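You operate a simulated robot arm through the tools that you are given. There is no shell and no other tool. Be economical: measure what you need, move in short steps, check, and stop when the job is done.

The job below is to be done with a simulated two-armed robot. You get a single attempt, and the scene is never put back.

Task
Put the white box that says "36" from the top of the test bench in the inside of the silver good tray and the white box that says "37" on the bed of the bag sealer. Stack the tall grey box that says "SET 64" from the top of the test bench on top of the tall grey box labelled "SET 56". Pull the fuse drawer open. Do these in any order. Set down upright: white box.

The check looks at the end state, three seconds after you hand in, the way a careful person would. Anything else that was tipped, shoved, dropped, spilled or broken makes it a failure.

Robot
Two 7-joint arms with fingered hands on one trunk, on a base that drives. Base frame: it is fixed to the floor where the robot stands at the start and does not move with it; the origin is under the middle of the robot, x ahead of it, y to its left, z up. Readings come in mm, rad, newtons and seconds.
The left shoulder is at the start at [70, 145, 1162], the right one opposite. With the tool pointing down near the work surface each hand reaches from about 420 to 780 mm from the robot's upright axis, wherever it stands, measured 20 degrees to its own side. Places, roughly: bed of the bag sealer (29x19 cm) [-1560, 1440, 840]; fuse drawer [500, 0, 900]; inside of the silver good tray (15x15 cm) [520, 720, 860]. Payload 3.5 kg a hand.
The TCP of each hand is the grasp point between the finger pads, 25 mm short of the fingertips. In the tool frame z runs along the fingers and y along their closing line. The gripper opens to 88 mm. The gripper's body begins 29 mm behind the TCP. The gripper is a hand of 4 fingers: y runs from the thumb to the fingers, the wrist lies at [-13, -97, -162] in the tool frame, and closing takes about 1.5 s.
Orientation is told as [roll, pitch, yaw] about the base's x, y, z axes, in that order, counted from this pose: with the fingers straight down and the wrist toward the robot, the tool's x, y and z point along [0, 1, 0], [1, 0, 0] and [0, 0, -1] of the base frame.

Tools
- The arms move only by the tool nudge_tool. It takes "left_rows", "right_rows" or both (then of equal length, played together; a hand with none holds still); each is a list that holds one entry, the list of rows, each a list of 6 numbers: the turn, a rotation vector about the tool's x, y, z in units of 90 degrees (1.0 is 90 degrees), then the shift along the tool's x, y, z in units of 250 mm (1.0 is 250 mm). In form: [[[wx, wy, wz, x, y, z], ...]]. A call has 1 to 10 rows; each row is the pose to reach, as a shift and turn from the pose commanded when the call began, along the tool's axes at that moment. "left_grip" and "right_grip" are, for a hand that has rows, the opening, from 0 (shut) to 1 (fully open), set as the call begins (left out, the last holds). A call with a number of a shift or a turn outside -1 to 1 is refused whole. Each row takes 0.2 s and may step no farther than 50 mm and 0.15 rad from the row before; otherwise, or with a gripper value out of range, the whole call is refused. A pose out of reach is approached as far as the arm can. The call stops where the force on the tool passes 40 N (or 10 N more than at its start, if that is more) or the arm is blocked; 0.2 s more then pass. Each finger travels about 45 mm/s and halts on what it meets, pressing with about 27 N; the grip force reading is that of the motor and also rises with nothing between the fingers. The clock runs only during rows and for 0.2 s after the last one: add rows that repeat a pose to give the fingers time. The reply holds the time, the measured pose of the TCP, the force on the tool along the base axes, the opening and the grip force, in the units named above and with some noise, with the torque about the TCP (base axes, N m) and any sound that the robot's microphone picked up.
- Cameras (640 x 400 px; columns grow to the right, rows downward): "scene" is now at [123.5, 37.7, 1463]; the picture's right is [0.46, -0.89, 0.00], its down [-0.63, -0.33, -0.70] and it looks along [0.62, 0.33, -0.71] (base axes); focal length 278 px, centre (320, 200). "left" rides on the left gripper at [-64, -83, -98] in its tool frame; the picture's right is [-0.62, -0.37, 0.69], its down [0.71, -0.63, 0.30] and it looks along [0.32, 0.68, 0.65] (tool axes); focal length 265 px, centre (320, 200). "right" rides on the right gripper at [64, -83, -98] in its tool frame; the picture's right is [-0.62, 0.37, -0.69], its down [-0.71, -0.63, 0.30] and it looks along [-0.32, 0.68, 0.65] (tool axes); focal length 265 px, centre (320, 200). There is no depth. A picture from a camera that has moved, and an enlarged one, comes with that camera's place and axes in the base frame and with its lens.
- get_image(camera): a new picture of that camera. No time passes.
- lift_body(by): slides the trunk up (or, below 0, down) by that many mm; the arms and the scene camera ride with it, the base frame stays. It gives what a move gives, with no picture.
- drive_base(legs): drives the robot by 1 to 6 legs, each [ahead, left, turn to the left] in mm, mm and rad, along the robot's own axes; the way and the turn of a leg run together, so that a leg with both is an arc; at most 1500 mm and 3.142 rad a leg. The arms and the cameras ride along, it lands a little off, and it stops where it bumps. It gives what a move gives.
- curl_fingers(index, middle, ring, thumb_bend, thumb_turn, hand): sets how far each is bent, from 0 (flat) to 1 (curled in); at 0.3 the hand is open as for a grip, at 0.7 the pads meet at the TCP. One left out holds its place. A second passes; each finger stops where it meets its share of the squeeze, and holds until it gets a number again. A gripper value or a shape takes the hand back. It gives what a move gives, with no picture; readings hold the bend of each and the force on the fingers (four entries, about 0 where the hand has none), thumb and palm. thumb_turn goes from beside the hand (0) to across from the fingers (1), as for a grip.
- preshape(shape, hand): the hand has 4 fingers and takes this shape, open, in about a second: jaw (thumb against the fingers, like two jaws); tri (thumb and two fingers); tip (a fingertip pinch); poke (one finger out to press); point (the index stretched); flat (the hand flat); cup (the hand cupped); fist (a fist). The gripper value then closes the fingers along that shape, each until it touches; the sizes above hold for jaw. It gives what a move gives, with no picture.
- pan_tilt(pan, tilt): turns the head with the scene camera to pan (to the left, within 1.501 rad either way) and tilt (down, from -0.506 to 1.204), counted from straight ahead of the robot. It gives what a move gives.
- close_up(camera, box): a new picture of the part [left, top, right, bottom] of that camera's present view, enlarged. No time passes.
- sign_off(): hands the job in; it is judged then, once.

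Go step by step. Nothing tells you exact positions but the pictures and the camera data: compare them with the known pose of the tool, close in by small moves and look again before you grip or let go. The budget is 165 turns and 118 pictures, counting those below and the enlarged ones. Unless the task says otherwise, let go and move clear before handing in, and close with one line.

The tools are called after ">>>" as name(argument=value, ...) on one line, values as JSON. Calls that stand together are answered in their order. nudge_tool: Moves the arms, as the interface text tells. Its arguments: {"type":"object","properties":{"left_rows":{"type":"array","items":{"type":"array","items":{"type":"array","items":{"type":"number"}}}},"left_grip":{"type":"number"},"right_rows":{"type":"array","items":{"type":"array","items":{"type":"array","items":{"type":"number"}}}},"right_grip":{"type":"number"}},"required":[]} The other tools are called the same way: lift_body (by) slides the trunk up or down; preshape (shape, hand) gives the hand a shape; curl_fingers (index, middle, ring, thumb_bend, thumb_turn, hand) moves the fingers one by one; drive_base (legs) drives the base; pan_tilt (pan, tilt) turns the head that bears the scene camera; get_image (camera) takes a picture; close_up (camera, box) takes an enlarged picture of a part of a camera's view; sign_off () hands the job in.

At the start:

```text
time: 0.0
left_tcp_pos: [394.0, 400.8, 1208.2]
left_ee_rot: [0.0, -0.003, -0.002]
left_contact_force: [0.3, -0.5, -0.1]
left_ft_torque: [0.0, 0.01, -0.03]
left_opening: 87.8
left_gripper_force: 0.0
left_shape: jaw
left_bend: [0.3, 0.3, 0.3, 0.3, 0.98]
left_finger forces: [0.0, 0.1, 0.1, 0.0, 0.0, 0.0]
right_tcp_pos: [535.3, -40.7, 1188.1]
right_ee_rot: [0.002, 0.001, 0.0]
right_contact_force: [-0.3, -0.5, 0.2]
right_ft_torque: [-0.01, 0.0, 0.01]
right_opening: 87.8
right_gripper_force: 0.0
right_shape: jaw
right_bend: [0.3, 0.3, 0.3, 0.3, 0.98]
right_finger forces: [0.0, 0.0, 0.0, 0.0, 0.1, 0.0]
trunk travel left (down, up): [-725.0, 115.0]
robot x, y, heading: [-3.8, -1.4, -0.003]
head pan, tilt: [0.482, 0.792]
```

scene: 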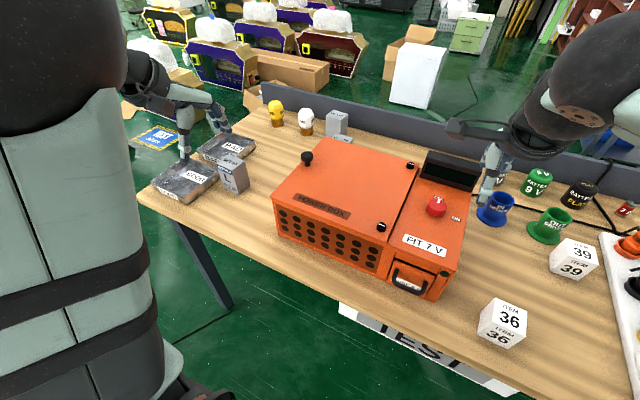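
right: 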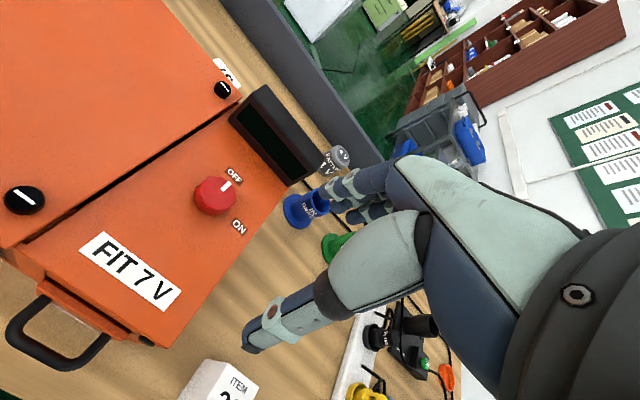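
left: 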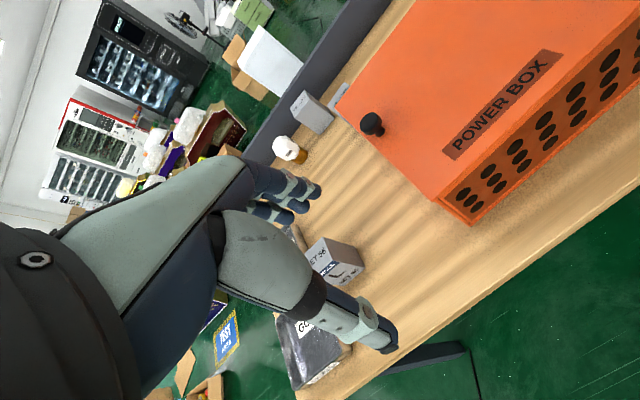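

I see the test bench with the orange power box, the boxes 36 and 39, grey boxes by the left side and two trays. I'll zoom in on the details and look for 37.

>>> close_up(camera="scene", box=[120, 80, 380, 240])

>>> close_up(camera="scene", box=[380, 140, 640, 360])

>>> pan_tilt(pan=-0.3, tilt=0.7)

>>> get_image(camera="scene")

```text
2.46 times, centred on (250, 160) of scene
camera zoom: at [123.5, 37.7, 1463.0], right [0.46, -0.89, 0.0], down [-0.63, -0.33, -0.7], along [0.62, 0.33, -0.71], focal length 684 px, centre (492, 298)
```

zoom: 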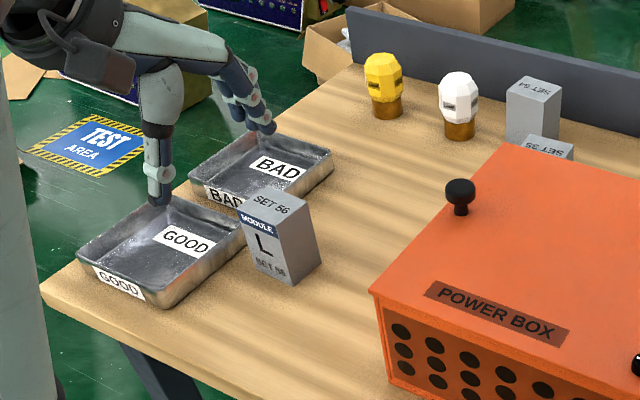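

```text
1.82 times, centred on (510, 250) of scene
camera zoom: at [123.5, 37.7, 1463.0], right [0.46, -0.89, 0.0], down [-0.63, -0.33, -0.7], along [0.62, 0.33, -0.71], focal length 505 px, centre (-26, 109)
```

zoom: 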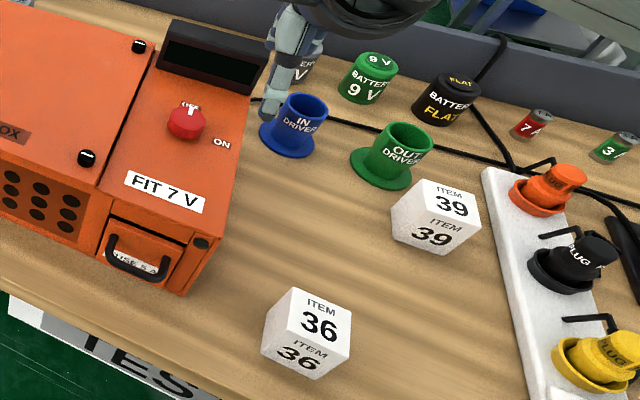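

```text
time: 1.1
left_tcp_pos: [393.2, 399.3, 1208.7]
left_ee_rot: [0.001, -0.003, -0.002]
left_contact_force: [-0.3, 0.0, -0.1]
left_ft_torque: [0.01, 0.02, 0.03]
left_opening: 87.4
left_gripper_force: 0.1
left_shape: jaw
left_bend: [0.3, 0.3, 0.3, 0.3, 0.98]
left_finger forces: [0.0, 0.0, 0.0, 0.1, 0.1, 0.1]
right_tcp_pos: [535.7, -39.9, 1187.5]
right_ee_rot: [0.0, 0.0, -0.001]
right_contact_force: [-0.3, -0.3, -1.3]
right_ft_torque: [-0.02, -0.01, -0.02]
right_opening: 87.6
right_gripper_force: 0.1
right_shape: jaw
right_bend: [0.3, 0.3, 0.3, 0.3, 0.98]
right_finger forces: [0.0, 0.0, 0.0, 0.0, 0.0, 0.1]
trunk travel left (down, up): [-725.0, 115.0]
robot x, y, heading: [-1.6, -2.1, 0.004]
head pan, tilt: [-0.3, 0.7]
```

```text
112 pictures are left
camera scene: at [132.9, -24.8, 1470.7], right [-0.29, -0.96, 0.0], down [-0.62, 0.19, -0.76], along [0.73, -0.23, -0.64], focal length 278 px, centre (320, 200)
```

scene: 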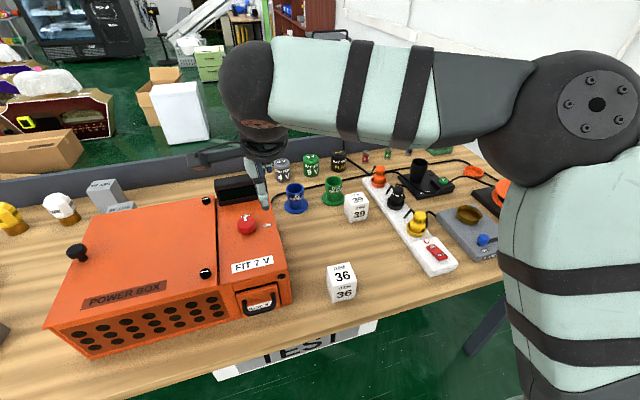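

Box 37 is not on the visible part of the bench. I'll look closer at the grey boxes and look around left.

>>> close_up(camera="scene", box=[30, 160, 190, 260])

>>> pan_tilt(pan=1.5, tilt=0.4)

>>> get_image(camera="scene")

>>> pan_tilt(pan=-1.5, tilt=0.4)

>>> get_image(camera="scene")

```text
4.00 times, centred on (110, 210) of scene
camera zoom: at [132.9, -24.8, 1470.7], right [-0.29, -0.96, 0.0], down [-0.62, 0.19, -0.76], along [0.73, -0.23, -0.64], focal length 1112 px, centre (1160, 160)
```

zoom: 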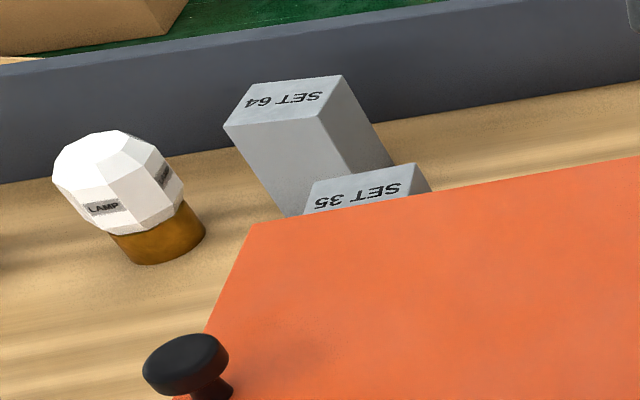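

```text
time: 2.9
left_tcp_pos: [393.9, 399.2, 1208.8]
left_ee_rot: [0.001, -0.001, -0.001]
left_contact_force: [0.7, 0.3, 0.5]
left_ft_torque: [-0.03, -0.03, -0.02]
left_opening: 87.5
left_gripper_force: 0.1
left_shape: jaw
left_bend: [0.3, 0.3, 0.3, 0.3, 0.98]
left_finger forces: [0.0, 0.0, 0.0, 0.1, 0.1, 0.1]
right_tcp_pos: [536.3, -39.3, 1188.3]
right_ee_rot: [0.002, 0.001, 0.0]
right_contact_force: [0.0, 0.3, -0.2]
right_ft_torque: [0.01, 0.0, 0.0]
right_opening: 87.6
right_gripper_force: 0.1
right_shape: jaw
right_bend: [0.3, 0.3, 0.3, 0.3, 0.98]
right_finger forces: [0.0, 0.1, 0.0, 0.0, 0.1, 0.1]
trunk travel left (down, up): [-725.0, 115.0]
robot x, y, heading: [1.0, 0.2, 0.0]
head pan, tilt: [1.499, 0.4]
```

```text
110 pictures are left
camera scene: at [58.5, 92.6, 1497.6], right [1.0, -0.07, 0.0], down [-0.03, -0.39, -0.92], along [0.07, 0.92, -0.39], focal length 278 px, centre (320, 200)
```

scene: 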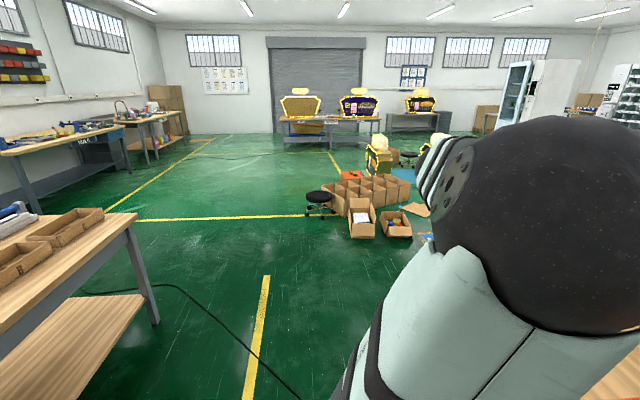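

```text
time: 5.5
left_tcp_pos: [394.0, 401.4, 1209.9]
left_ee_rot: [0.001, -0.002, -0.001]
left_contact_force: [-0.2, 0.5, 0.1]
left_ft_torque: [-0.03, -0.01, 0.0]
left_opening: 87.8
left_gripper_force: 0.1
left_shape: jaw
left_bend: [0.3, 0.3, 0.3, 0.3, 0.98]
left_finger forces: [0.0, 0.1, 0.0, 0.0, 0.0, 0.0]
right_tcp_pos: [535.6, -40.1, 1187.4]
right_ee_rot: [0.0, -0.001, 0.001]
right_contact_force: [0.4, -0.7, -0.8]
right_ft_torque: [0.01, -0.01, 0.02]
right_opening: 87.6
right_gripper_force: 0.0
right_shape: jaw
right_bend: [0.3, 0.3, 0.3, 0.3, 0.98]
right_finger forces: [0.1, 0.0, 0.1, 0.0, 0.0, 0.1]
trunk travel left (down, up): [-725.0, 115.0]
robot x, y, heading: [4.2, 2.7, 0.002]
head pan, tilt: [-1.499, 0.4]
```

```text
109 pictures are left
camera scene: at [58.4, -92.2, 1497.6], right [-1.0, -0.07, 0.0], down [-0.03, 0.39, -0.92], along [0.07, -0.92, -0.39], focal length 278 px, centre (320, 200)
```

scene: 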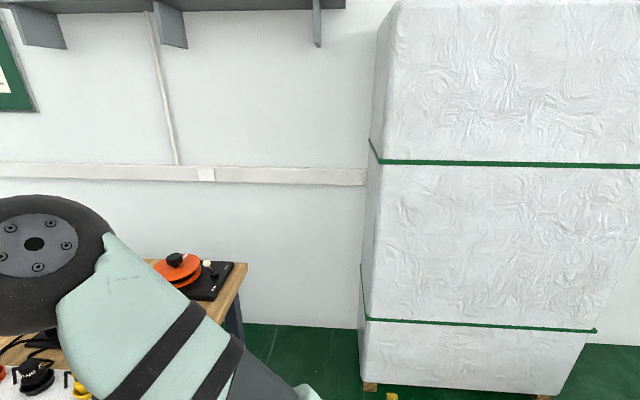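

SET 64 sits behind the power box at about [955, 404], behind SET 35. I'll look down at the gap between base and bench, and the sealer bench is behind on the left.

>>> pan_tilt(pan=0.0, tilt=1.2)

>>> get_image(camera="scene")

>>> pan_tilt(pan=0.8, tilt=1.1)

>>> get_image(camera="scene")

```text
time: 7.1
left_tcp_pos: [392.5, 399.8, 1208.0]
left_ee_rot: [0.0, -0.001, -0.002]
left_contact_force: [0.5, 0.2, 0.0]
left_ft_torque: [-0.03, -0.02, 0.01]
left_opening: 87.2
left_gripper_force: 0.0
left_shape: jaw
left_bend: [0.3, 0.3, 0.3, 0.3, 0.98]
left_finger forces: [0.1, 0.1, 0.1, 0.0, 0.0, 0.0]
right_tcp_pos: [536.1, -41.1, 1188.2]
right_ee_rot: [0.002, -0.002, 0.002]
right_contact_force: [0.0, -0.2, -0.8]
right_ft_torque: [0.01, 0.02, 0.03]
right_opening: 87.4
right_gripper_force: 0.0
right_shape: jaw
right_bend: [0.3, 0.3, 0.3, 0.3, 0.98]
right_finger forces: [0.1, 0.1, 0.0, 0.0, 0.0, 0.0]
trunk travel left (down, up): [-725.0, 115.0]
robot x, y, heading: [1.2, -1.6, 0.005]
head pan, tilt: [0.0, 1.201]
```

```text
108 pictures are left
camera scene: at [107.7, 0.1, 1434.8], right [0.0, -1.0, 0.0], down [-0.93, 0.0, -0.36], along [0.36, 0.0, -0.93], focal length 278 px, centre (320, 200)
```

scene: 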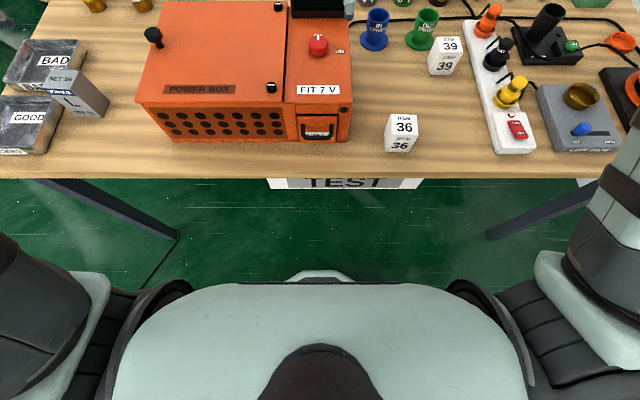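

```text
time: 8.2
left_tcp_pos: [392.1, 399.9, 1209.8]
left_ee_rot: [0.0, -0.002, -0.002]
left_contact_force: [-0.4, -0.3, 0.4]
left_ft_torque: [-0.01, -0.01, 0.04]
left_opening: 87.4
left_gripper_force: 0.0
left_shape: jaw
left_bend: [0.3, 0.3, 0.3, 0.3, 0.98]
left_finger forces: [0.0, 0.1, 0.0, 0.1, 0.0, 0.0]
right_tcp_pos: [536.1, -40.8, 1187.6]
right_ee_rot: [-0.002, 0.0, 0.0]
right_contact_force: [1.1, -0.1, 0.5]
right_ft_torque: [0.01, 0.01, -0.02]
right_opening: 87.6
right_gripper_force: 0.0
right_shape: jaw
right_bend: [0.3, 0.3, 0.3, 0.3, 0.98]
right_finger forces: [0.0, 0.1, 0.1, 0.0, 0.1, 0.1]
trunk travel left (down, up): [-725.0, 115.0]
robot x, y, heading: [1.1, -0.4, 0.001]
head pan, tilt: [0.799, 1.1]
```

```text
107 pictures are left
camera scene: at [95.8, 45.4, 1440.7], right [0.72, -0.7, 0.0], down [-0.62, -0.64, -0.45], along [0.32, 0.33, -0.89], focal length 278 px, centre (320, 200)
```

scene: 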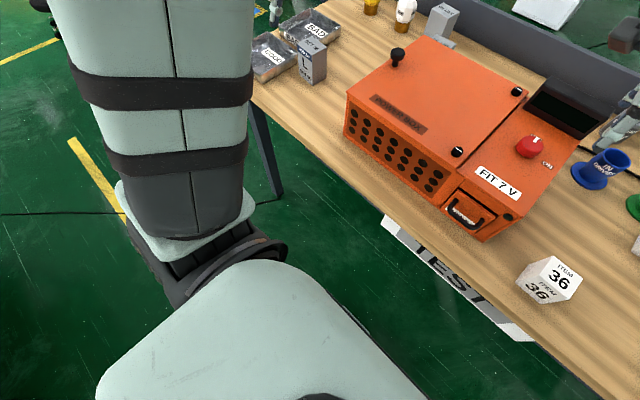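

The base has about 130 mm of room to the bench. I'll start with the drawer, so I'm zooming in on its handle.

>>> pan_tilt(pan=0.0, tilt=0.9)

>>> close_up(camera="scene", box=[270, 100, 430, 200])

>>> close_up(camera="right", box=[0, 240, 240, 400])

```text
time: 9.4
left_tcp_pos: [393.4, 400.1, 1209.6]
left_ee_rot: [0.0, -0.003, -0.003]
left_contact_force: [-0.7, -0.4, 0.6]
left_ft_torque: [0.0, -0.02, -0.02]
left_opening: 87.8
left_gripper_force: 0.1
left_shape: jaw
left_bend: [0.3, 0.3, 0.3, 0.3, 0.98]
left_finger forces: [0.0, 0.2, 0.0, 0.1, 0.0, 0.1]
right_tcp_pos: [536.6, -40.7, 1188.8]
right_ee_rot: [0.001, 0.0, 0.002]
right_contact_force: [-0.3, -0.2, -0.5]
right_ft_torque: [-0.01, 0.02, -0.03]
right_opening: 87.4
right_gripper_force: 0.0
right_shape: jaw
right_bend: [0.3, 0.3, 0.3, 0.3, 0.98]
right_finger forces: [0.0, 0.0, 0.1, 0.0, 0.1, 0.0]
trunk travel left (down, up): [-725.0, 115.0]
robot x, y, heading: [-0.4, 3.0, 0.0]
head pan, tilt: [0.0, 0.901]
```

```text
4.00 times, centred on (350, 150) of scene
camera zoom: at [127.2, 0.3, 1454.5], right [0.0, -1.0, 0.0], down [-0.78, 0.0, -0.62], along [0.62, 0.0, -0.78], focal length 1112 px, centre (200, 400)
```

zoom: 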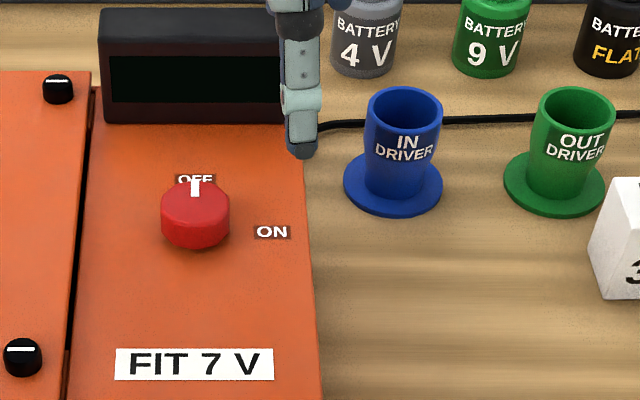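

```text
2.50 times, centred on (120, 320) of right
camera zoom: at [452.6, 23.2, 1286.5], right [0.37, -0.62, 0.69], down [-0.63, -0.71, -0.3], along [0.68, -0.32, -0.65], focal length 664 px, centre (820, -100)
```

zoom: 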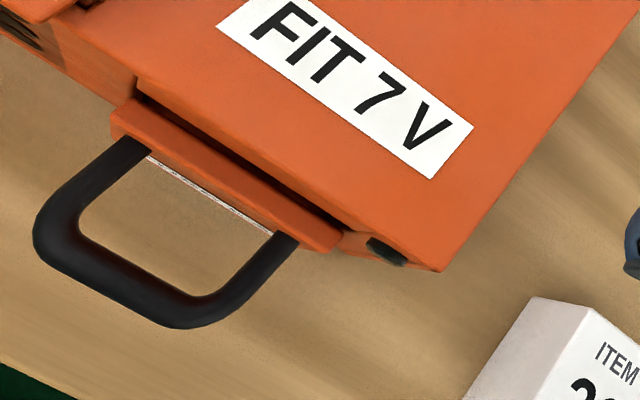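

>>> close_up(camera="scene", box=[270, 190, 430, 290])

>>> get_image(camera="scene")

```text
4.00 times, centred on (350, 240) of scene
camera zoom: at [127.2, 0.3, 1454.5], right [0.0, -1.0, 0.0], down [-0.78, 0.0, -0.62], along [0.62, 0.0, -0.78], focal length 1112 px, centre (200, 40)
```

zoom: 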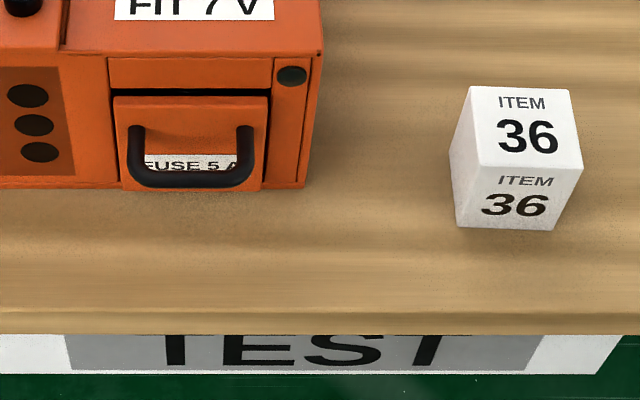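

```text
103 pictures are left
camera scene: at [127.2, 0.3, 1454.5], right [0.0, -1.0, 0.0], down [-0.78, 0.0, -0.62], along [0.62, 0.0, -0.78], focal length 278 px, centre (320, 200)
```

scene: 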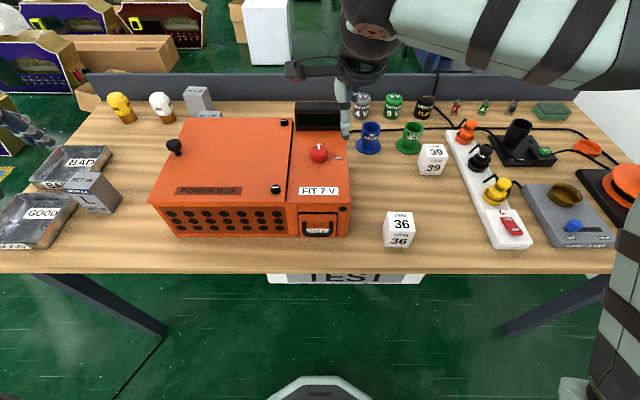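

The drawer handle is a horizontal U with its bar near [437, 5, 945], so I'll back off and shift left. Then the right hand can come in pitched forward, with fingers above the bar and the thumb below it.

>>> drive_base(legs=[[-150, 150, 0]])

>>> nudge_tool(right_rows=[[[-0.083, 0, 0, -0.052, -0.027, 0.069], [-0.167, 0, 0, -0.105, -0.055, 0.138], [-0.25, 0, 0, -0.157, -0.082, 0.207], [-0.333, 0, 0, -0.21, -0.11, 0.276], [-0.417, 0, 0, -0.262, -0.137, 0.345], [-0.5, 0, 0, -0.315, -0.165, 0.414], [-0.583, 0, 0, -0.367, -0.192, 0.483], [-0.667, 0, 0, -0.42, -0.22, 0.552]]], right_grip=0.5)

>>> get_image(camera="right")

>>> get_image(camera="scene")

```text
time: 11.0
left_tcp_pos: [246.2, 548.0, 1208.4]
left_ee_rot: [0.0, -0.001, -0.006]
left_contact_force: [0.4, -0.7, 0.3]
left_ft_torque: [0.0, -0.02, 0.04]
left_opening: 87.6
left_gripper_force: 0.2
left_shape: jaw
left_bend: [0.3, 0.3, 0.3, 0.3, 0.98]
left_finger forces: [0.0, 0.1, 0.0, 0.0, 0.1, 0.1]
right_tcp_pos: [388.6, 106.5, 1186.6]
right_ee_rot: [0.002, 0.001, -0.005]
right_contact_force: [-0.1, 0.7, 0.8]
right_ft_torque: [-0.03, 0.03, 0.02]
right_opening: 87.7
right_gripper_force: 0.0
right_shape: jaw
right_bend: [0.3, 0.3, 0.3, 0.3, 0.98]
right_finger forces: [0.0, 0.1, 0.1, 0.0, 0.0, 0.0]
trunk travel left (down, up): [-725.0, 115.0]
robot x, y, heading: [-149.1, 150.3, -0.005]
head pan, tilt: [0.0, 0.901]
```

```text
time: 12.8
left_tcp_pos: [247.1, 548.0, 1209.3]
left_ee_rot: [0.004, 0.001, -0.007]
left_contact_force: [0.0, -0.5, -0.1]
left_ft_torque: [0.01, 0.04, -0.03]
left_opening: 87.7
left_gripper_force: 0.0
left_shape: jaw
left_bend: [0.3, 0.3, 0.3, 0.3, 0.98]
left_finger forces: [0.1, 0.0, 0.0, 0.0, 0.1, 0.0]
right_tcp_pos: [409.9, -9.9, 1113.2]
right_ee_rot: [0.086, -1.006, -0.109]
right_contact_force: [0.4, 0.6, -0.1]
right_ft_torque: [0.0, 0.01, -0.02]
right_opening: 43.9
right_gripper_force: 0.0
right_shape: jaw
right_bend: [0.74, 0.44, 0.41, 0.69, 1.0]
right_finger forces: [0.0, 0.1, 0.0, 0.0, 0.1, 0.0]
right hand out of reach, approached as far as the arm can: row 7, 8
trunk travel left (down, up): [-725.0, 115.0]
robot x, y, heading: [-149.4, 150.7, -0.004]
head pan, tilt: [0.0, 0.901]
```

```text
102 pictures are left
camera right: at [285.2, 59.5, 1098.0], right [-0.41, -0.63, 0.65], down [-0.1, -0.68, -0.73], along [0.9, -0.37, 0.22], focal length 265 px, centre (320, 200)
```

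right: 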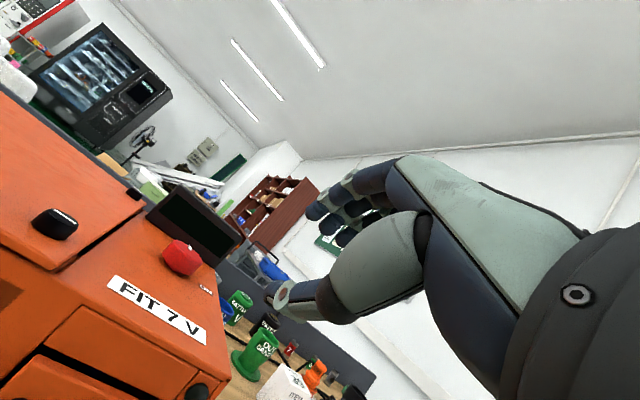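

```text
101 pictures are left
camera scene: at [-20.0, 149.2, 1454.4], right [0.0, -1.0, 0.0], down [-0.78, 0.0, -0.62], along [0.62, 0.0, -0.78], focal length 278 px, centre (320, 200)
```

scene: 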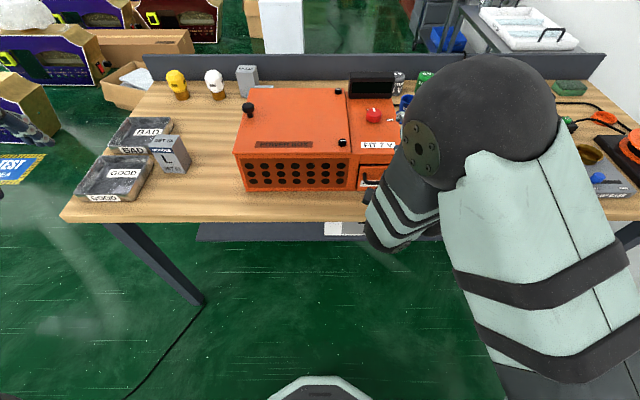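

The arm was too folded, so I'll back up another 120 mm and then correct the orientation before lowering toward the handle.

>>> drive_base(legs=[[-130, 0, 0]])

>>> nudge_tool(right_rows=[[[-0.026, 0.005, -0.037, 0.0, 0, 0], [-0.026, 0.005, -0.037, 0.06, 0, 0], [-0.026, 0.005, -0.037, 0.06, 0, 0]]])

>>> get_image(camera="right")

>>> get_image(camera="scene")

```text
time: 14.1
left_tcp_pos: [118.9, 551.2, 1208.4]
left_ee_rot: [0.0, 0.004, -0.006]
left_contact_force: [0.6, 0.1, 0.7]
left_ft_torque: [-0.04, -0.03, 0.0]
left_opening: 87.5
left_gripper_force: 0.1
left_shape: jaw
left_bend: [0.3, 0.3, 0.3, 0.3, 0.98]
left_finger forces: [0.0, 0.0, 0.0, 0.1, 0.0, 0.1]
right_tcp_pos: [283.1, -10.1, 1111.7]
right_ee_rot: [0.065, -1.004, -0.098]
right_contact_force: [-0.2, -0.1, 0.0]
right_ft_torque: [0.01, -0.02, 0.0]
right_opening: 44.2
right_gripper_force: 0.1
right_shape: jaw
right_bend: [0.74, 0.44, 0.41, 0.69, 1.0]
right_finger forces: [0.0, 0.1, 0.0, 0.1, 0.1, 0.0]
trunk travel left (down, up): [-725.0, 115.0]
robot x, y, heading: [-280.2, 152.0, -0.001]
head pan, tilt: [0.0, 0.901]
```

```text
time: 14.9
left_tcp_pos: [116.7, 550.4, 1207.9]
left_ee_rot: [0.0, -0.001, -0.005]
left_contact_force: [0.1, 0.2, 0.6]
left_ft_torque: [-0.01, 0.05, -0.01]
left_opening: 87.4
left_gripper_force: 0.1
left_shape: jaw
left_bend: [0.3, 0.3, 0.3, 0.3, 0.98]
left_finger forces: [0.0, 0.0, 0.0, 0.0, 0.0, 0.0]
right_tcp_pos: [288.9, -9.3, 1109.2]
right_ee_rot: [0.024, -1.025, -0.059]
right_contact_force: [0.2, -0.2, 0.4]
right_ft_torque: [-0.03, -0.03, -0.02]
right_opening: 44.3
right_gripper_force: 0.0
right_shape: jaw
right_bend: [0.74, 0.44, 0.41, 0.69, 1.0]
right_finger forces: [0.1, 0.0, 0.0, 0.1, 0.0, 0.0]
right hand out of reach, approached as far as the arm can: row 1, 2, 3
trunk travel left (down, up): [-725.0, 115.0]
robot x, y, heading: [-279.8, 150.8, -0.003]
head pan, tilt: [0.0, 0.901]
```

```text
100 pictures are left
camera right: at [164.0, 59.1, 1089.9], right [-0.42, -0.61, 0.67], down [-0.09, -0.7, -0.71], along [0.9, -0.36, 0.24], focal length 265 px, centre (320, 200)
```

right: 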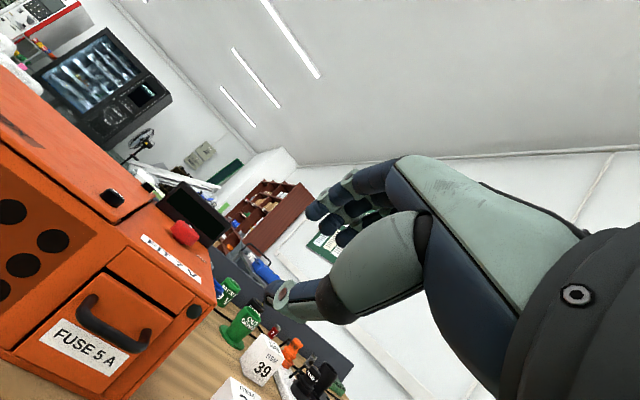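

```text
99 pictures are left
camera scene: at [-150.8, 151.7, 1454.7], right [0.0, -1.0, 0.0], down [-0.78, 0.0, -0.62], along [0.62, 0.0, -0.78], focal length 278 px, centre (320, 200)
```

scene: 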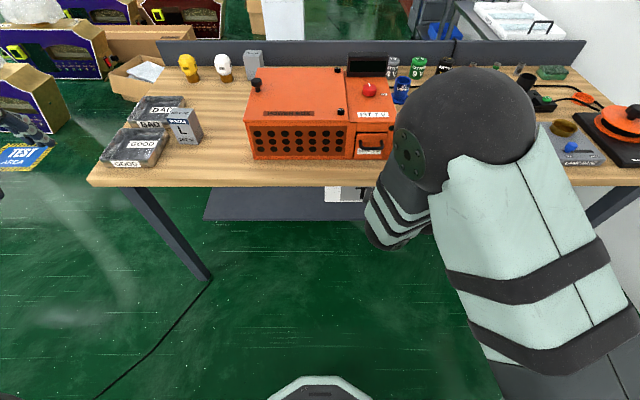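

The handle is clearly visible now. I'll lower and extend the hand toward it, then check again.

>>> nudge_tool(right_rows=[[[-0.01, 0.0, -0.02, 0.01, -0.07, 0.09], [-0.015, 0.0, -0.035, 0.02, -0.14, 0.18], [-0.015, 0.0, -0.035, 0.03, -0.21, 0.27], [-0.015, 0.0, -0.035, 0.045, -0.28, 0.36], [-0.015, 0.0, -0.035, 0.056, -0.343, 0.44], [-0.015, 0.0, -0.035, 0.056, -0.343, 0.44]]])

>>> get_image(camera="right")

>>> get_image(camera="scene")

```text
time: 16.3
left_tcp_pos: [117.5, 550.9, 1208.3]
left_ee_rot: [0.0, 0.0, -0.005]
left_contact_force: [-0.6, 0.0, -0.6]
left_ft_torque: [0.02, -0.01, -0.01]
left_opening: 87.6
left_gripper_force: 0.0
left_shape: jaw
left_bend: [0.3, 0.3, 0.3, 0.3, 0.98]
left_finger forces: [0.1, 0.0, 0.0, 0.1, 0.0, 0.1]
right_tcp_pos: [342.1, 17.7, 987.6]
right_ee_rot: [-0.119, -1.068, 0.127]
right_contact_force: [1.2, -0.5, -0.6]
right_ft_torque: [0.02, -0.03, 0.0]
right_opening: 44.2
right_gripper_force: 0.1
right_shape: jaw
right_bend: [0.74, 0.44, 0.41, 0.69, 1.0]
right_finger forces: [0.0, 0.1, 0.0, 0.1, 0.0, 0.1]
right hand out of reach, approached as far as the arm can: row 1, 2, 3
trunk travel left (down, up): [-725.0, 115.0]
robot x, y, heading: [-279.5, 153.6, -0.001]
head pan, tilt: [0.0, 0.901]
```

```text
98 pictures are left
camera right: at [213.9, 77.9, 957.6], right [-0.42, -0.59, 0.69], down [-0.02, -0.75, -0.66], along [0.91, -0.29, 0.3], focal length 265 px, centre (320, 200)
```

right: 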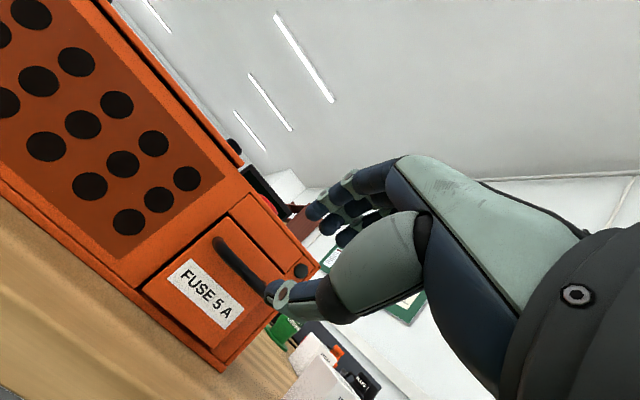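

```text
97 pictures are left
camera scene: at [-149.3, 150.1, 1454.5], right [0.0, -1.0, 0.0], down [-0.78, 0.0, -0.62], along [0.62, 0.0, -0.78], focal length 278 px, centre (320, 200)
```

scene: 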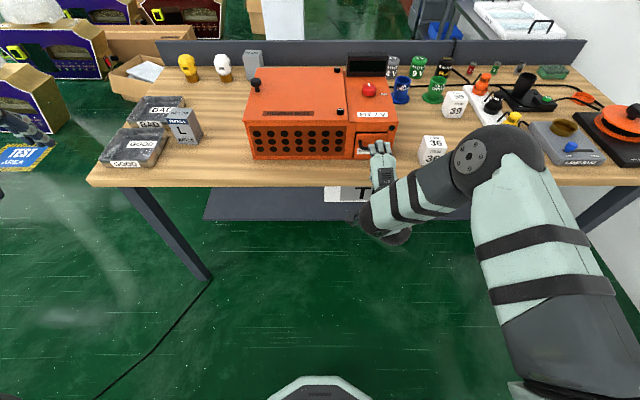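

The bar is confirmed near z 941. I'll straighten the hand and go to a pre-grasp pose 65 mm back along the approach line.

>>> nudge_tool(right_rows=[[[0.007, 0.003, 0.02, -0.025, 0.005, 0.065], [0.013, 0.005, 0.039, -0.051, 0.009, 0.13], [0.013, 0.005, 0.039, -0.051, 0.009, 0.13]]])

>>> get_image(camera="right")

>>> close_up(camera="scene", box=[320, 90, 480, 190])

```text
time: 17.1
left_tcp_pos: [118.2, 550.1, 1209.5]
left_ee_rot: [-0.001, 0.001, -0.006]
left_contact_force: [0.1, -0.5, 0.5]
left_ft_torque: [-0.04, 0.0, -0.04]
left_opening: 87.5
left_gripper_force: 0.1
left_shape: jaw
left_bend: [0.3, 0.3, 0.3, 0.3, 0.98]
left_finger forces: [0.0, 0.1, 0.0, 0.0, 0.1, 0.0]
right_tcp_pos: [371.4, 4.9, 974.6]
right_ee_rot: [-0.003, -1.05, -0.001]
right_contact_force: [0.1, 0.5, 0.4]
right_ft_torque: [0.03, 0.0, -0.04]
right_opening: 43.8
right_gripper_force: 0.0
right_shape: jaw
right_bend: [0.74, 0.44, 0.41, 0.69, 1.0]
right_finger forces: [0.0, 0.1, 0.0, 0.1, 0.1, 0.0]
trunk travel left (down, up): [-725.0, 115.0]
robot x, y, heading: [-275.6, 152.7, -0.005]
head pan, tilt: [0.0, 0.901]
```

```text
96 pictures are left
camera right: at [244.6, 69.2, 950.8], right [-0.42, -0.62, 0.66], down [-0.05, -0.72, -0.7], along [0.91, -0.33, 0.27], focal length 265 px, centre (320, 200)
```

right: 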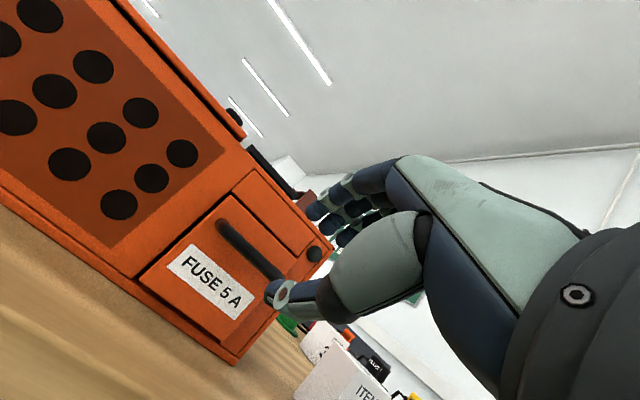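

```text
4.00 times, centred on (400, 140) of scene
camera zoom: at [-150.0, 151.7, 1454.6], right [0.0, -1.0, 0.0], down [-0.78, 0.0, -0.62], along [0.62, 0.0, -0.78], focal length 1112 px, centre (0, 440)
```

zoom: 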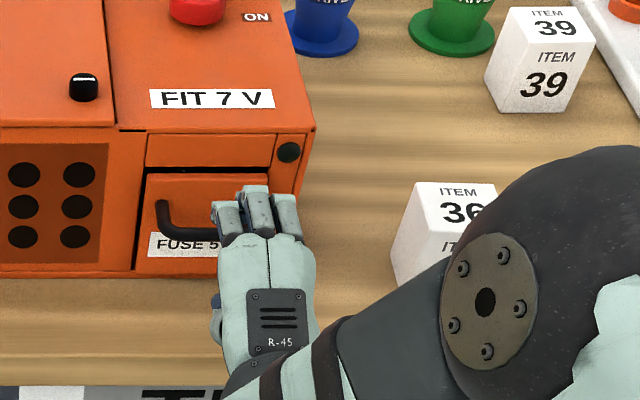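

The hand is aligned with the bar. I'll advance 65 mm along the fingers so the bar comes between thumb and fingers.

>>> nudge_tool(right_rows=[[[0, 0, 0, 0.01, 0.006, 0.09], [0, 0, 0, 0.02, 0.012, 0.18], [0, 0, 0, 0.02, 0.012, 0.26], [0, 0, 0, 0.02, 0.012, 0.26]]])

>>> get_image(camera="right")

>>> close_up(camera="scene", box=[320, 90, 480, 190])

```text
time: 18.1
left_tcp_pos: [117.0, 551.4, 1209.5]
left_ee_rot: [0.0, -0.001, -0.006]
left_contact_force: [0.2, 0.0, -0.4]
left_ft_torque: [0.01, -0.03, 0.01]
left_opening: 87.4
left_gripper_force: 0.1
left_shape: jaw
left_bend: [0.3, 0.3, 0.3, 0.3, 0.98]
left_finger forces: [0.0, 0.1, 0.0, 0.0, 0.1, 0.0]
right_tcp_pos: [429.6, 10.8, 946.2]
right_ee_rot: [-0.004, -1.05, 0.0]
right_contact_force: [0.1, -0.2, 0.2]
right_ft_torque: [0.01, 0.02, -0.01]
right_opening: 44.3
right_gripper_force: 0.0
right_shape: jaw
right_bend: [0.74, 0.44, 0.41, 0.69, 1.0]
right_finger forces: [0.0, 0.0, 0.0, 0.0, 0.0, 0.1]
trunk travel left (down, up): [-725.0, 115.0]
robot x, y, heading: [-276.7, 151.1, -0.006]
head pan, tilt: [0.0, 0.901]
```

```text
94 pictures are left
camera right: at [302.8, 74.5, 921.4], right [-0.42, -0.62, 0.66], down [-0.05, -0.72, -0.7], along [0.91, -0.32, 0.27], focal length 265 px, centre (320, 200)
```

right: 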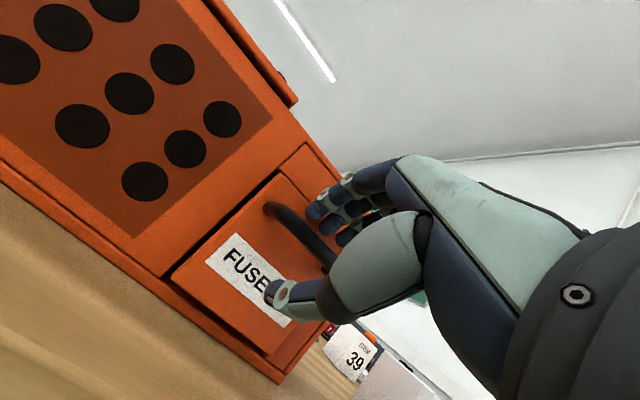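

```text
4.00 times, centred on (400, 140) of scene
camera zoom: at [-149.8, 151.9, 1454.6], right [0.0, -1.0, 0.0], down [-0.78, 0.0, -0.62], along [0.62, 0.0, -0.78], focal length 1112 px, centre (0, 440)
```

zoom: 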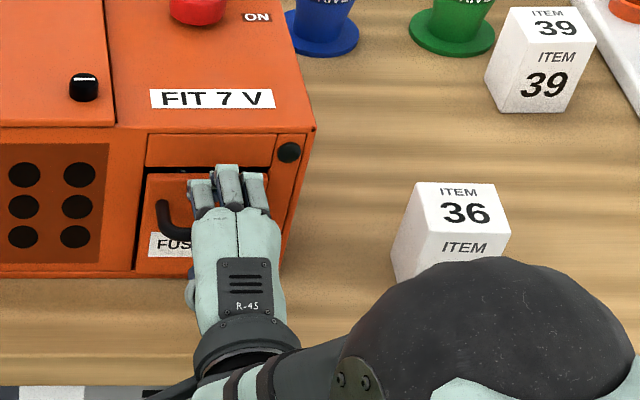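

The bar lies between thumb and fingers. Closing the hand.

>>> nudge_tool(right_rows=[[[0, 0, 0, 0, 0, 0], [0, 0, 0, 0, 0, 0], [0, 0, 0, 0, 0, 0], [0, 0, 0, 0, 0, 0], [0, 0, 0, 0, 0, 0], [0, 0, 0, 0, 0, 0]]], right_grip=0.0)

>>> get_image(camera="right")

```text
time: 19.5
left_tcp_pos: [118.2, 550.0, 1208.3]
left_ee_rot: [0.001, -0.001, -0.006]
left_contact_force: [0.2, 0.0, -0.9]
left_ft_torque: [-0.03, 0.02, -0.01]
left_opening: 87.7
left_gripper_force: 0.0
left_shape: jaw
left_bend: [0.3, 0.3, 0.3, 0.3, 0.98]
left_finger forces: [0.0, 0.0, 0.1, 0.1, 0.0, 0.1]
right_tcp_pos: [430.7, 10.6, 942.9]
right_ee_rot: [-0.003, -1.048, -0.001]
right_contact_force: [-0.5, 0.9, -5.7]
right_ft_torque: [0.02, 0.03, -0.01]
right_opening: 0.1
right_gripper_force: 27.0
right_shape: jaw
right_bend: [0.71, 0.7, 0.7, 0.73, 1.0]
right_finger forces: [1.3, 0.0, 2.3, 0.0, 25.5, 0.0]
trunk travel left (down, up): [-725.0, 115.0]
robot x, y, heading: [-279.9, 153.7, 0.002]
head pan, tilt: [0.0, 0.901]
```

```text
92 pictures are left
camera right: at [303.2, 74.5, 920.1], right [-0.42, -0.62, 0.67], down [-0.05, -0.71, -0.7], along [0.91, -0.33, 0.27], focal length 265 px, centre (320, 200)
```

right: 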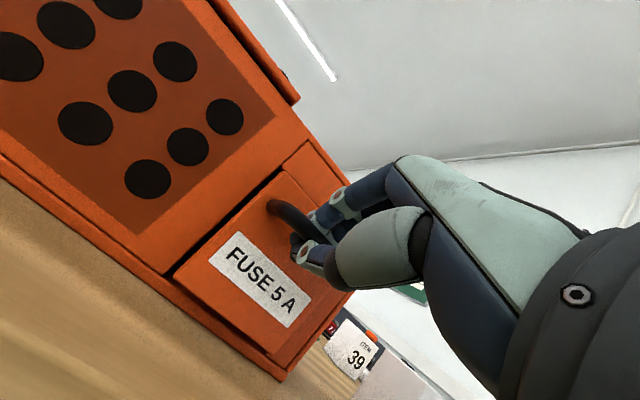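

The fingers closed on or around the bar. I'll pull back gently and see whether the drawer follows.

>>> nudge_tool(right_rows=[[[0, 0, 0, 0, -0.03, -0.052], [0, 0, 0, 0, -0.06, -0.104], [0, 0, 0, 0, -0.1, -0.173], [0, 0, 0, 0, -0.1, -0.173]]])

>>> get_image(camera="right")

>>> close_up(camera="scene", box=[320, 90, 480, 190])

```text
time: 20.5
left_tcp_pos: [119.2, 549.7, 1208.3]
left_ee_rot: [0.0, 0.002, -0.006]
left_contact_force: [0.6, 0.1, 0.6]
left_ft_torque: [-0.01, -0.02, 0.02]
left_opening: 87.8
left_gripper_force: 0.1
left_shape: jaw
left_bend: [0.3, 0.3, 0.3, 0.3, 0.98]
left_finger forces: [0.0, 0.1, 0.1, 0.0, 0.0, 0.0]
right_tcp_pos: [379.2, 11.2, 943.9]
right_ee_rot: [-0.004, -1.048, 0.003]
right_contact_force: [-0.8, 2.0, -10.5]
right_ft_torque: [0.0, 0.06, 0.09]
right_opening: 0.2
right_gripper_force: 27.1
right_shape: jaw
right_bend: [0.71, 0.7, 0.7, 0.73, 1.0]
right_finger forces: [1.0, 0.0, 2.6, 0.0, 28.0, 0.0]
trunk travel left (down, up): [-725.0, 115.0]
robot x, y, heading: [-276.1, 151.5, -0.003]
head pan, tilt: [0.0, 0.901]
```

```text
91 pictures are left
camera right: at [252.3, 74.5, 920.4], right [-0.42, -0.62, 0.67], down [-0.05, -0.72, -0.7], along [0.91, -0.33, 0.26], focal length 265 px, centre (320, 200)
```

right: 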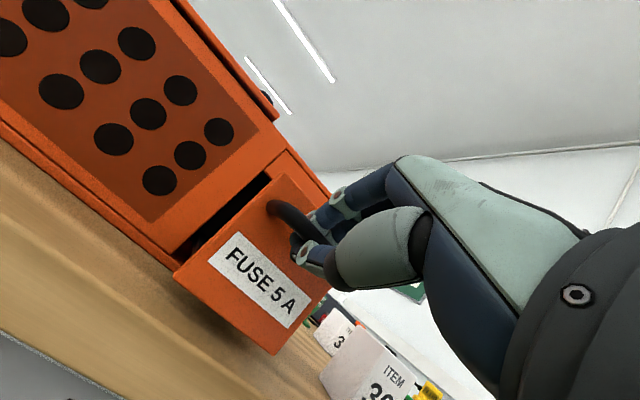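

```text
4.00 times, centred on (400, 140) of scene
camera zoom: at [-147.1, 151.9, 1454.2], right [0.0, -1.0, 0.0], down [-0.79, 0.0, -0.62], along [0.62, 0.0, -0.79], focal length 1112 px, centre (0, 440)
```

zoom: 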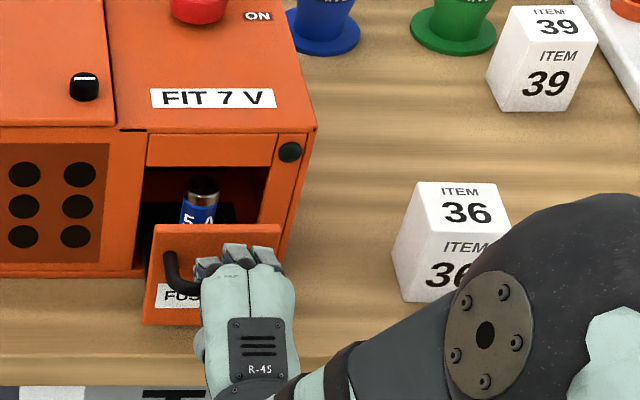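

The drawer slides with the hand and a fuse is showing. I'll pull it further, toward its stop.

>>> nudge_tool(right_rows=[[[0, 0, 0, 0, -0.025, -0.043], [0, 0, 0, 0, -0.05, -0.087], [0, 0, 0, 0, -0.075, -0.13], [0, 0, 0, 0, -0.1, -0.173]]])

>>> close_up(camera="scene", box=[320, 90, 480, 190])

```text
time: 21.5
left_tcp_pos: [119.1, 551.7, 1208.2]
left_ee_rot: [-0.001, 0.001, -0.004]
left_contact_force: [-0.1, -0.7, -0.5]
left_ft_torque: [-0.01, 0.02, 0.01]
left_opening: 87.8
left_gripper_force: 0.1
left_shape: jaw
left_bend: [0.3, 0.3, 0.3, 0.3, 0.98]
left_finger forces: [0.1, 0.1, 0.0, 0.1, 0.0, 0.0]
right_tcp_pos: [329.7, 11.0, 943.3]
right_ee_rot: [-0.004, -1.05, 0.002]
right_contact_force: [-0.5, 3.0, -11.2]
right_ft_torque: [-0.04, 0.07, 0.09]
right_opening: 0.0
right_gripper_force: 26.7
right_shape: jaw
right_bend: [0.71, 0.7, 0.7, 0.73, 1.0]
right_finger forces: [1.1, 0.1, 2.7, 0.0, 27.9, 0.0]
trunk travel left (down, up): [-725.0, 115.0]
robot x, y, heading: [-276.0, 152.7, -0.002]
head pan, tilt: [0.0, 0.901]
```

```text
4.00 times, centred on (400, 140) of scene
camera zoom: at [-148.2, 152.0, 1454.4], right [0.0, -1.0, 0.0], down [-0.78, 0.0, -0.62], along [0.62, 0.0, -0.78], focal length 1112 px, centre (0, 440)
```

zoom: 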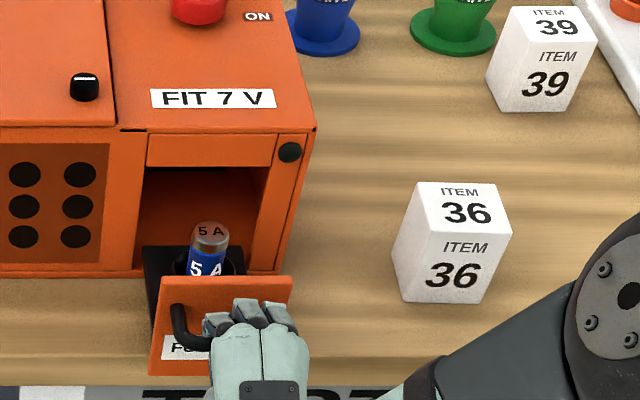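

>>> nudge_tool(right_rows=[[[0, 0, 0, 0, -0.015, -0.026], [0, 0, 0, 0, -0.03, -0.052], [0, 0, 0, 0, -0.04, -0.069]]])

>>> close_up(camera="scene", box=[320, 90, 480, 190])

```text
time: 22.3
left_tcp_pos: [124.1, 550.5, 1206.6]
left_ee_rot: [-0.002, 0.005, -0.002]
left_contact_force: [-0.2, -0.3, 0.2]
left_ft_torque: [0.01, 0.0, 0.02]
left_opening: 87.5
left_gripper_force: 0.0
left_shape: jaw
left_bend: [0.3, 0.3, 0.3, 0.3, 0.98]
left_finger forces: [0.0, 0.1, 0.0, 0.1, 0.0, 0.1]
right_tcp_pos: [314.4, 10.4, 942.9]
right_ee_rot: [-0.001, -1.05, -0.001]
right_contact_force: [24.1, 3.9, -8.8]
right_ft_torque: [-0.07, 0.07, 0.18]
right_opening: 0.0
right_gripper_force: 26.9
right_shape: jaw
right_bend: [0.71, 0.7, 0.7, 0.73, 1.0]
right_finger forces: [17.2, 7.9, 6.0, 0.0, 24.3, 0.2]
trunk travel left (down, up): [-725.0, 115.0]
robot x, y, heading: [-276.7, 152.0, -0.001]
head pan, tilt: [0.0, 0.901]
```

```text
4.00 times, centred on (400, 140) of scene
camera zoom: at [-141.2, 152.5, 1453.8], right [0.0, -1.0, 0.0], down [-0.79, 0.0, -0.62], along [0.62, 0.0, -0.79], focal length 1112 px, centre (0, 440)
```

zoom: 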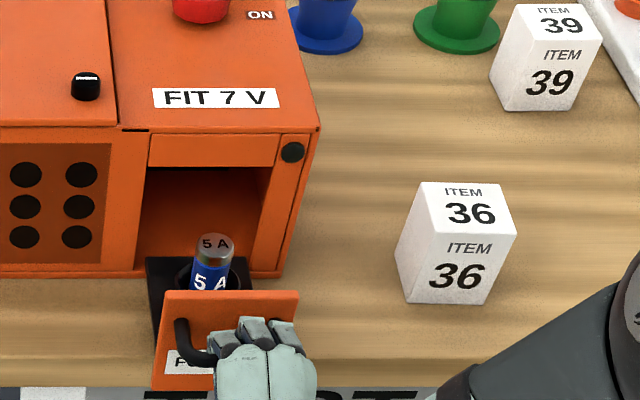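

The drawer has hit its stop, about 110 mm out. I'll relax the pull, open the hand and retreat backward.

>>> nudge_tool(right_rows=[[[0, 0, 0, 0, 0.006, 0.01], [0, 0, 0, 0, 0.006, 0.01], [0, 0, 0, 0, 0.006, 0.01], [0, 0, 0, 0, 0.006, 0.01], [0, 0, 0, 0, 0.006, 0.01]]], right_grip=0.5)

>>> nudge_tool(right_rows=[[[0, 0, 0, 0, 0, -0.1], [0, 0, 0, 0, 0, -0.2], [0, 0, 0, 0, 0, -0.3], [0, 0, 0, 0, 0, -0.3]]])

>>> get_image(camera="scene")

```text
time: 23.5
left_tcp_pos: [117.7, 550.2, 1209.0]
left_ee_rot: [0.001, 0.0, -0.007]
left_contact_force: [0.2, -0.1, 0.1]
left_ft_torque: [-0.01, 0.0, -0.04]
left_opening: 87.9
left_gripper_force: 0.1
left_shape: jaw
left_bend: [0.3, 0.3, 0.3, 0.3, 0.98]
left_finger forces: [0.0, 0.0, 0.1, 0.0, 0.1, 0.0]
right_tcp_pos: [312.7, 9.8, 944.6]
right_ee_rot: [-0.003, -1.05, -0.001]
right_contact_force: [-0.4, -0.9, 0.1]
right_ft_torque: [0.01, 0.0, 0.01]
right_opening: 43.6
right_gripper_force: 0.0
right_shape: jaw
right_bend: [0.74, 0.45, 0.41, 0.7, 1.0]
right_finger forces: [0.0, 0.1, 0.1, 0.0, 0.0, 0.0]
trunk travel left (down, up): [-725.0, 115.0]
robot x, y, heading: [-277.4, 151.6, -0.003]
head pan, tilt: [0.0, 0.901]
```

```text
time: 24.5
left_tcp_pos: [117.8, 550.2, 1207.7]
left_ee_rot: [-0.001, 0.001, -0.007]
left_contact_force: [-0.1, -0.5, 0.9]
left_ft_torque: [0.0, 0.04, 0.02]
left_opening: 87.6
left_gripper_force: 0.1
left_shape: jaw
left_bend: [0.3, 0.3, 0.3, 0.3, 0.98]
left_finger forces: [0.1, 0.1, 0.0, 0.0, 0.0, 0.0]
right_tcp_pos: [247.4, 10.9, 981.6]
right_ee_rot: [-0.001, -1.05, 0.0]
right_contact_force: [0.0, 0.1, 0.1]
right_ft_torque: [-0.01, 0.01, -0.01]
right_opening: 43.6
right_gripper_force: 0.1
right_shape: jaw
right_bend: [0.74, 0.45, 0.41, 0.7, 1.0]
right_finger forces: [0.1, 0.0, 0.0, 0.0, 0.0, 0.0]
trunk travel left (down, up): [-725.0, 115.0]
robot x, y, heading: [-277.2, 151.7, -0.001]
head pan, tilt: [0.0, 0.901]
```

```text
87 pictures are left
camera scene: at [-149.5, 151.8, 1454.5], right [0.0, -1.0, 0.0], down [-0.78, 0.0, -0.62], along [0.62, 0.0, -0.78], focal length 278 px, centre (320, 200)
```

scene: 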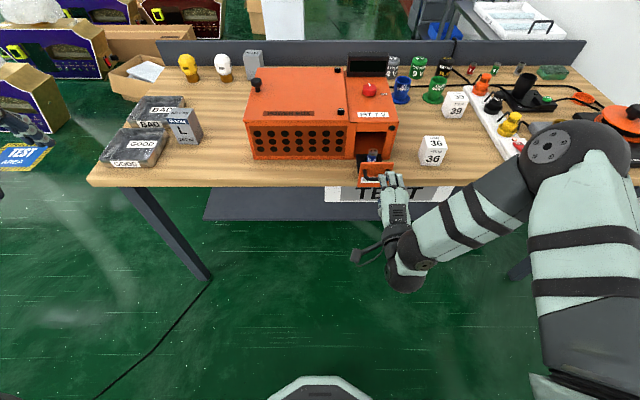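

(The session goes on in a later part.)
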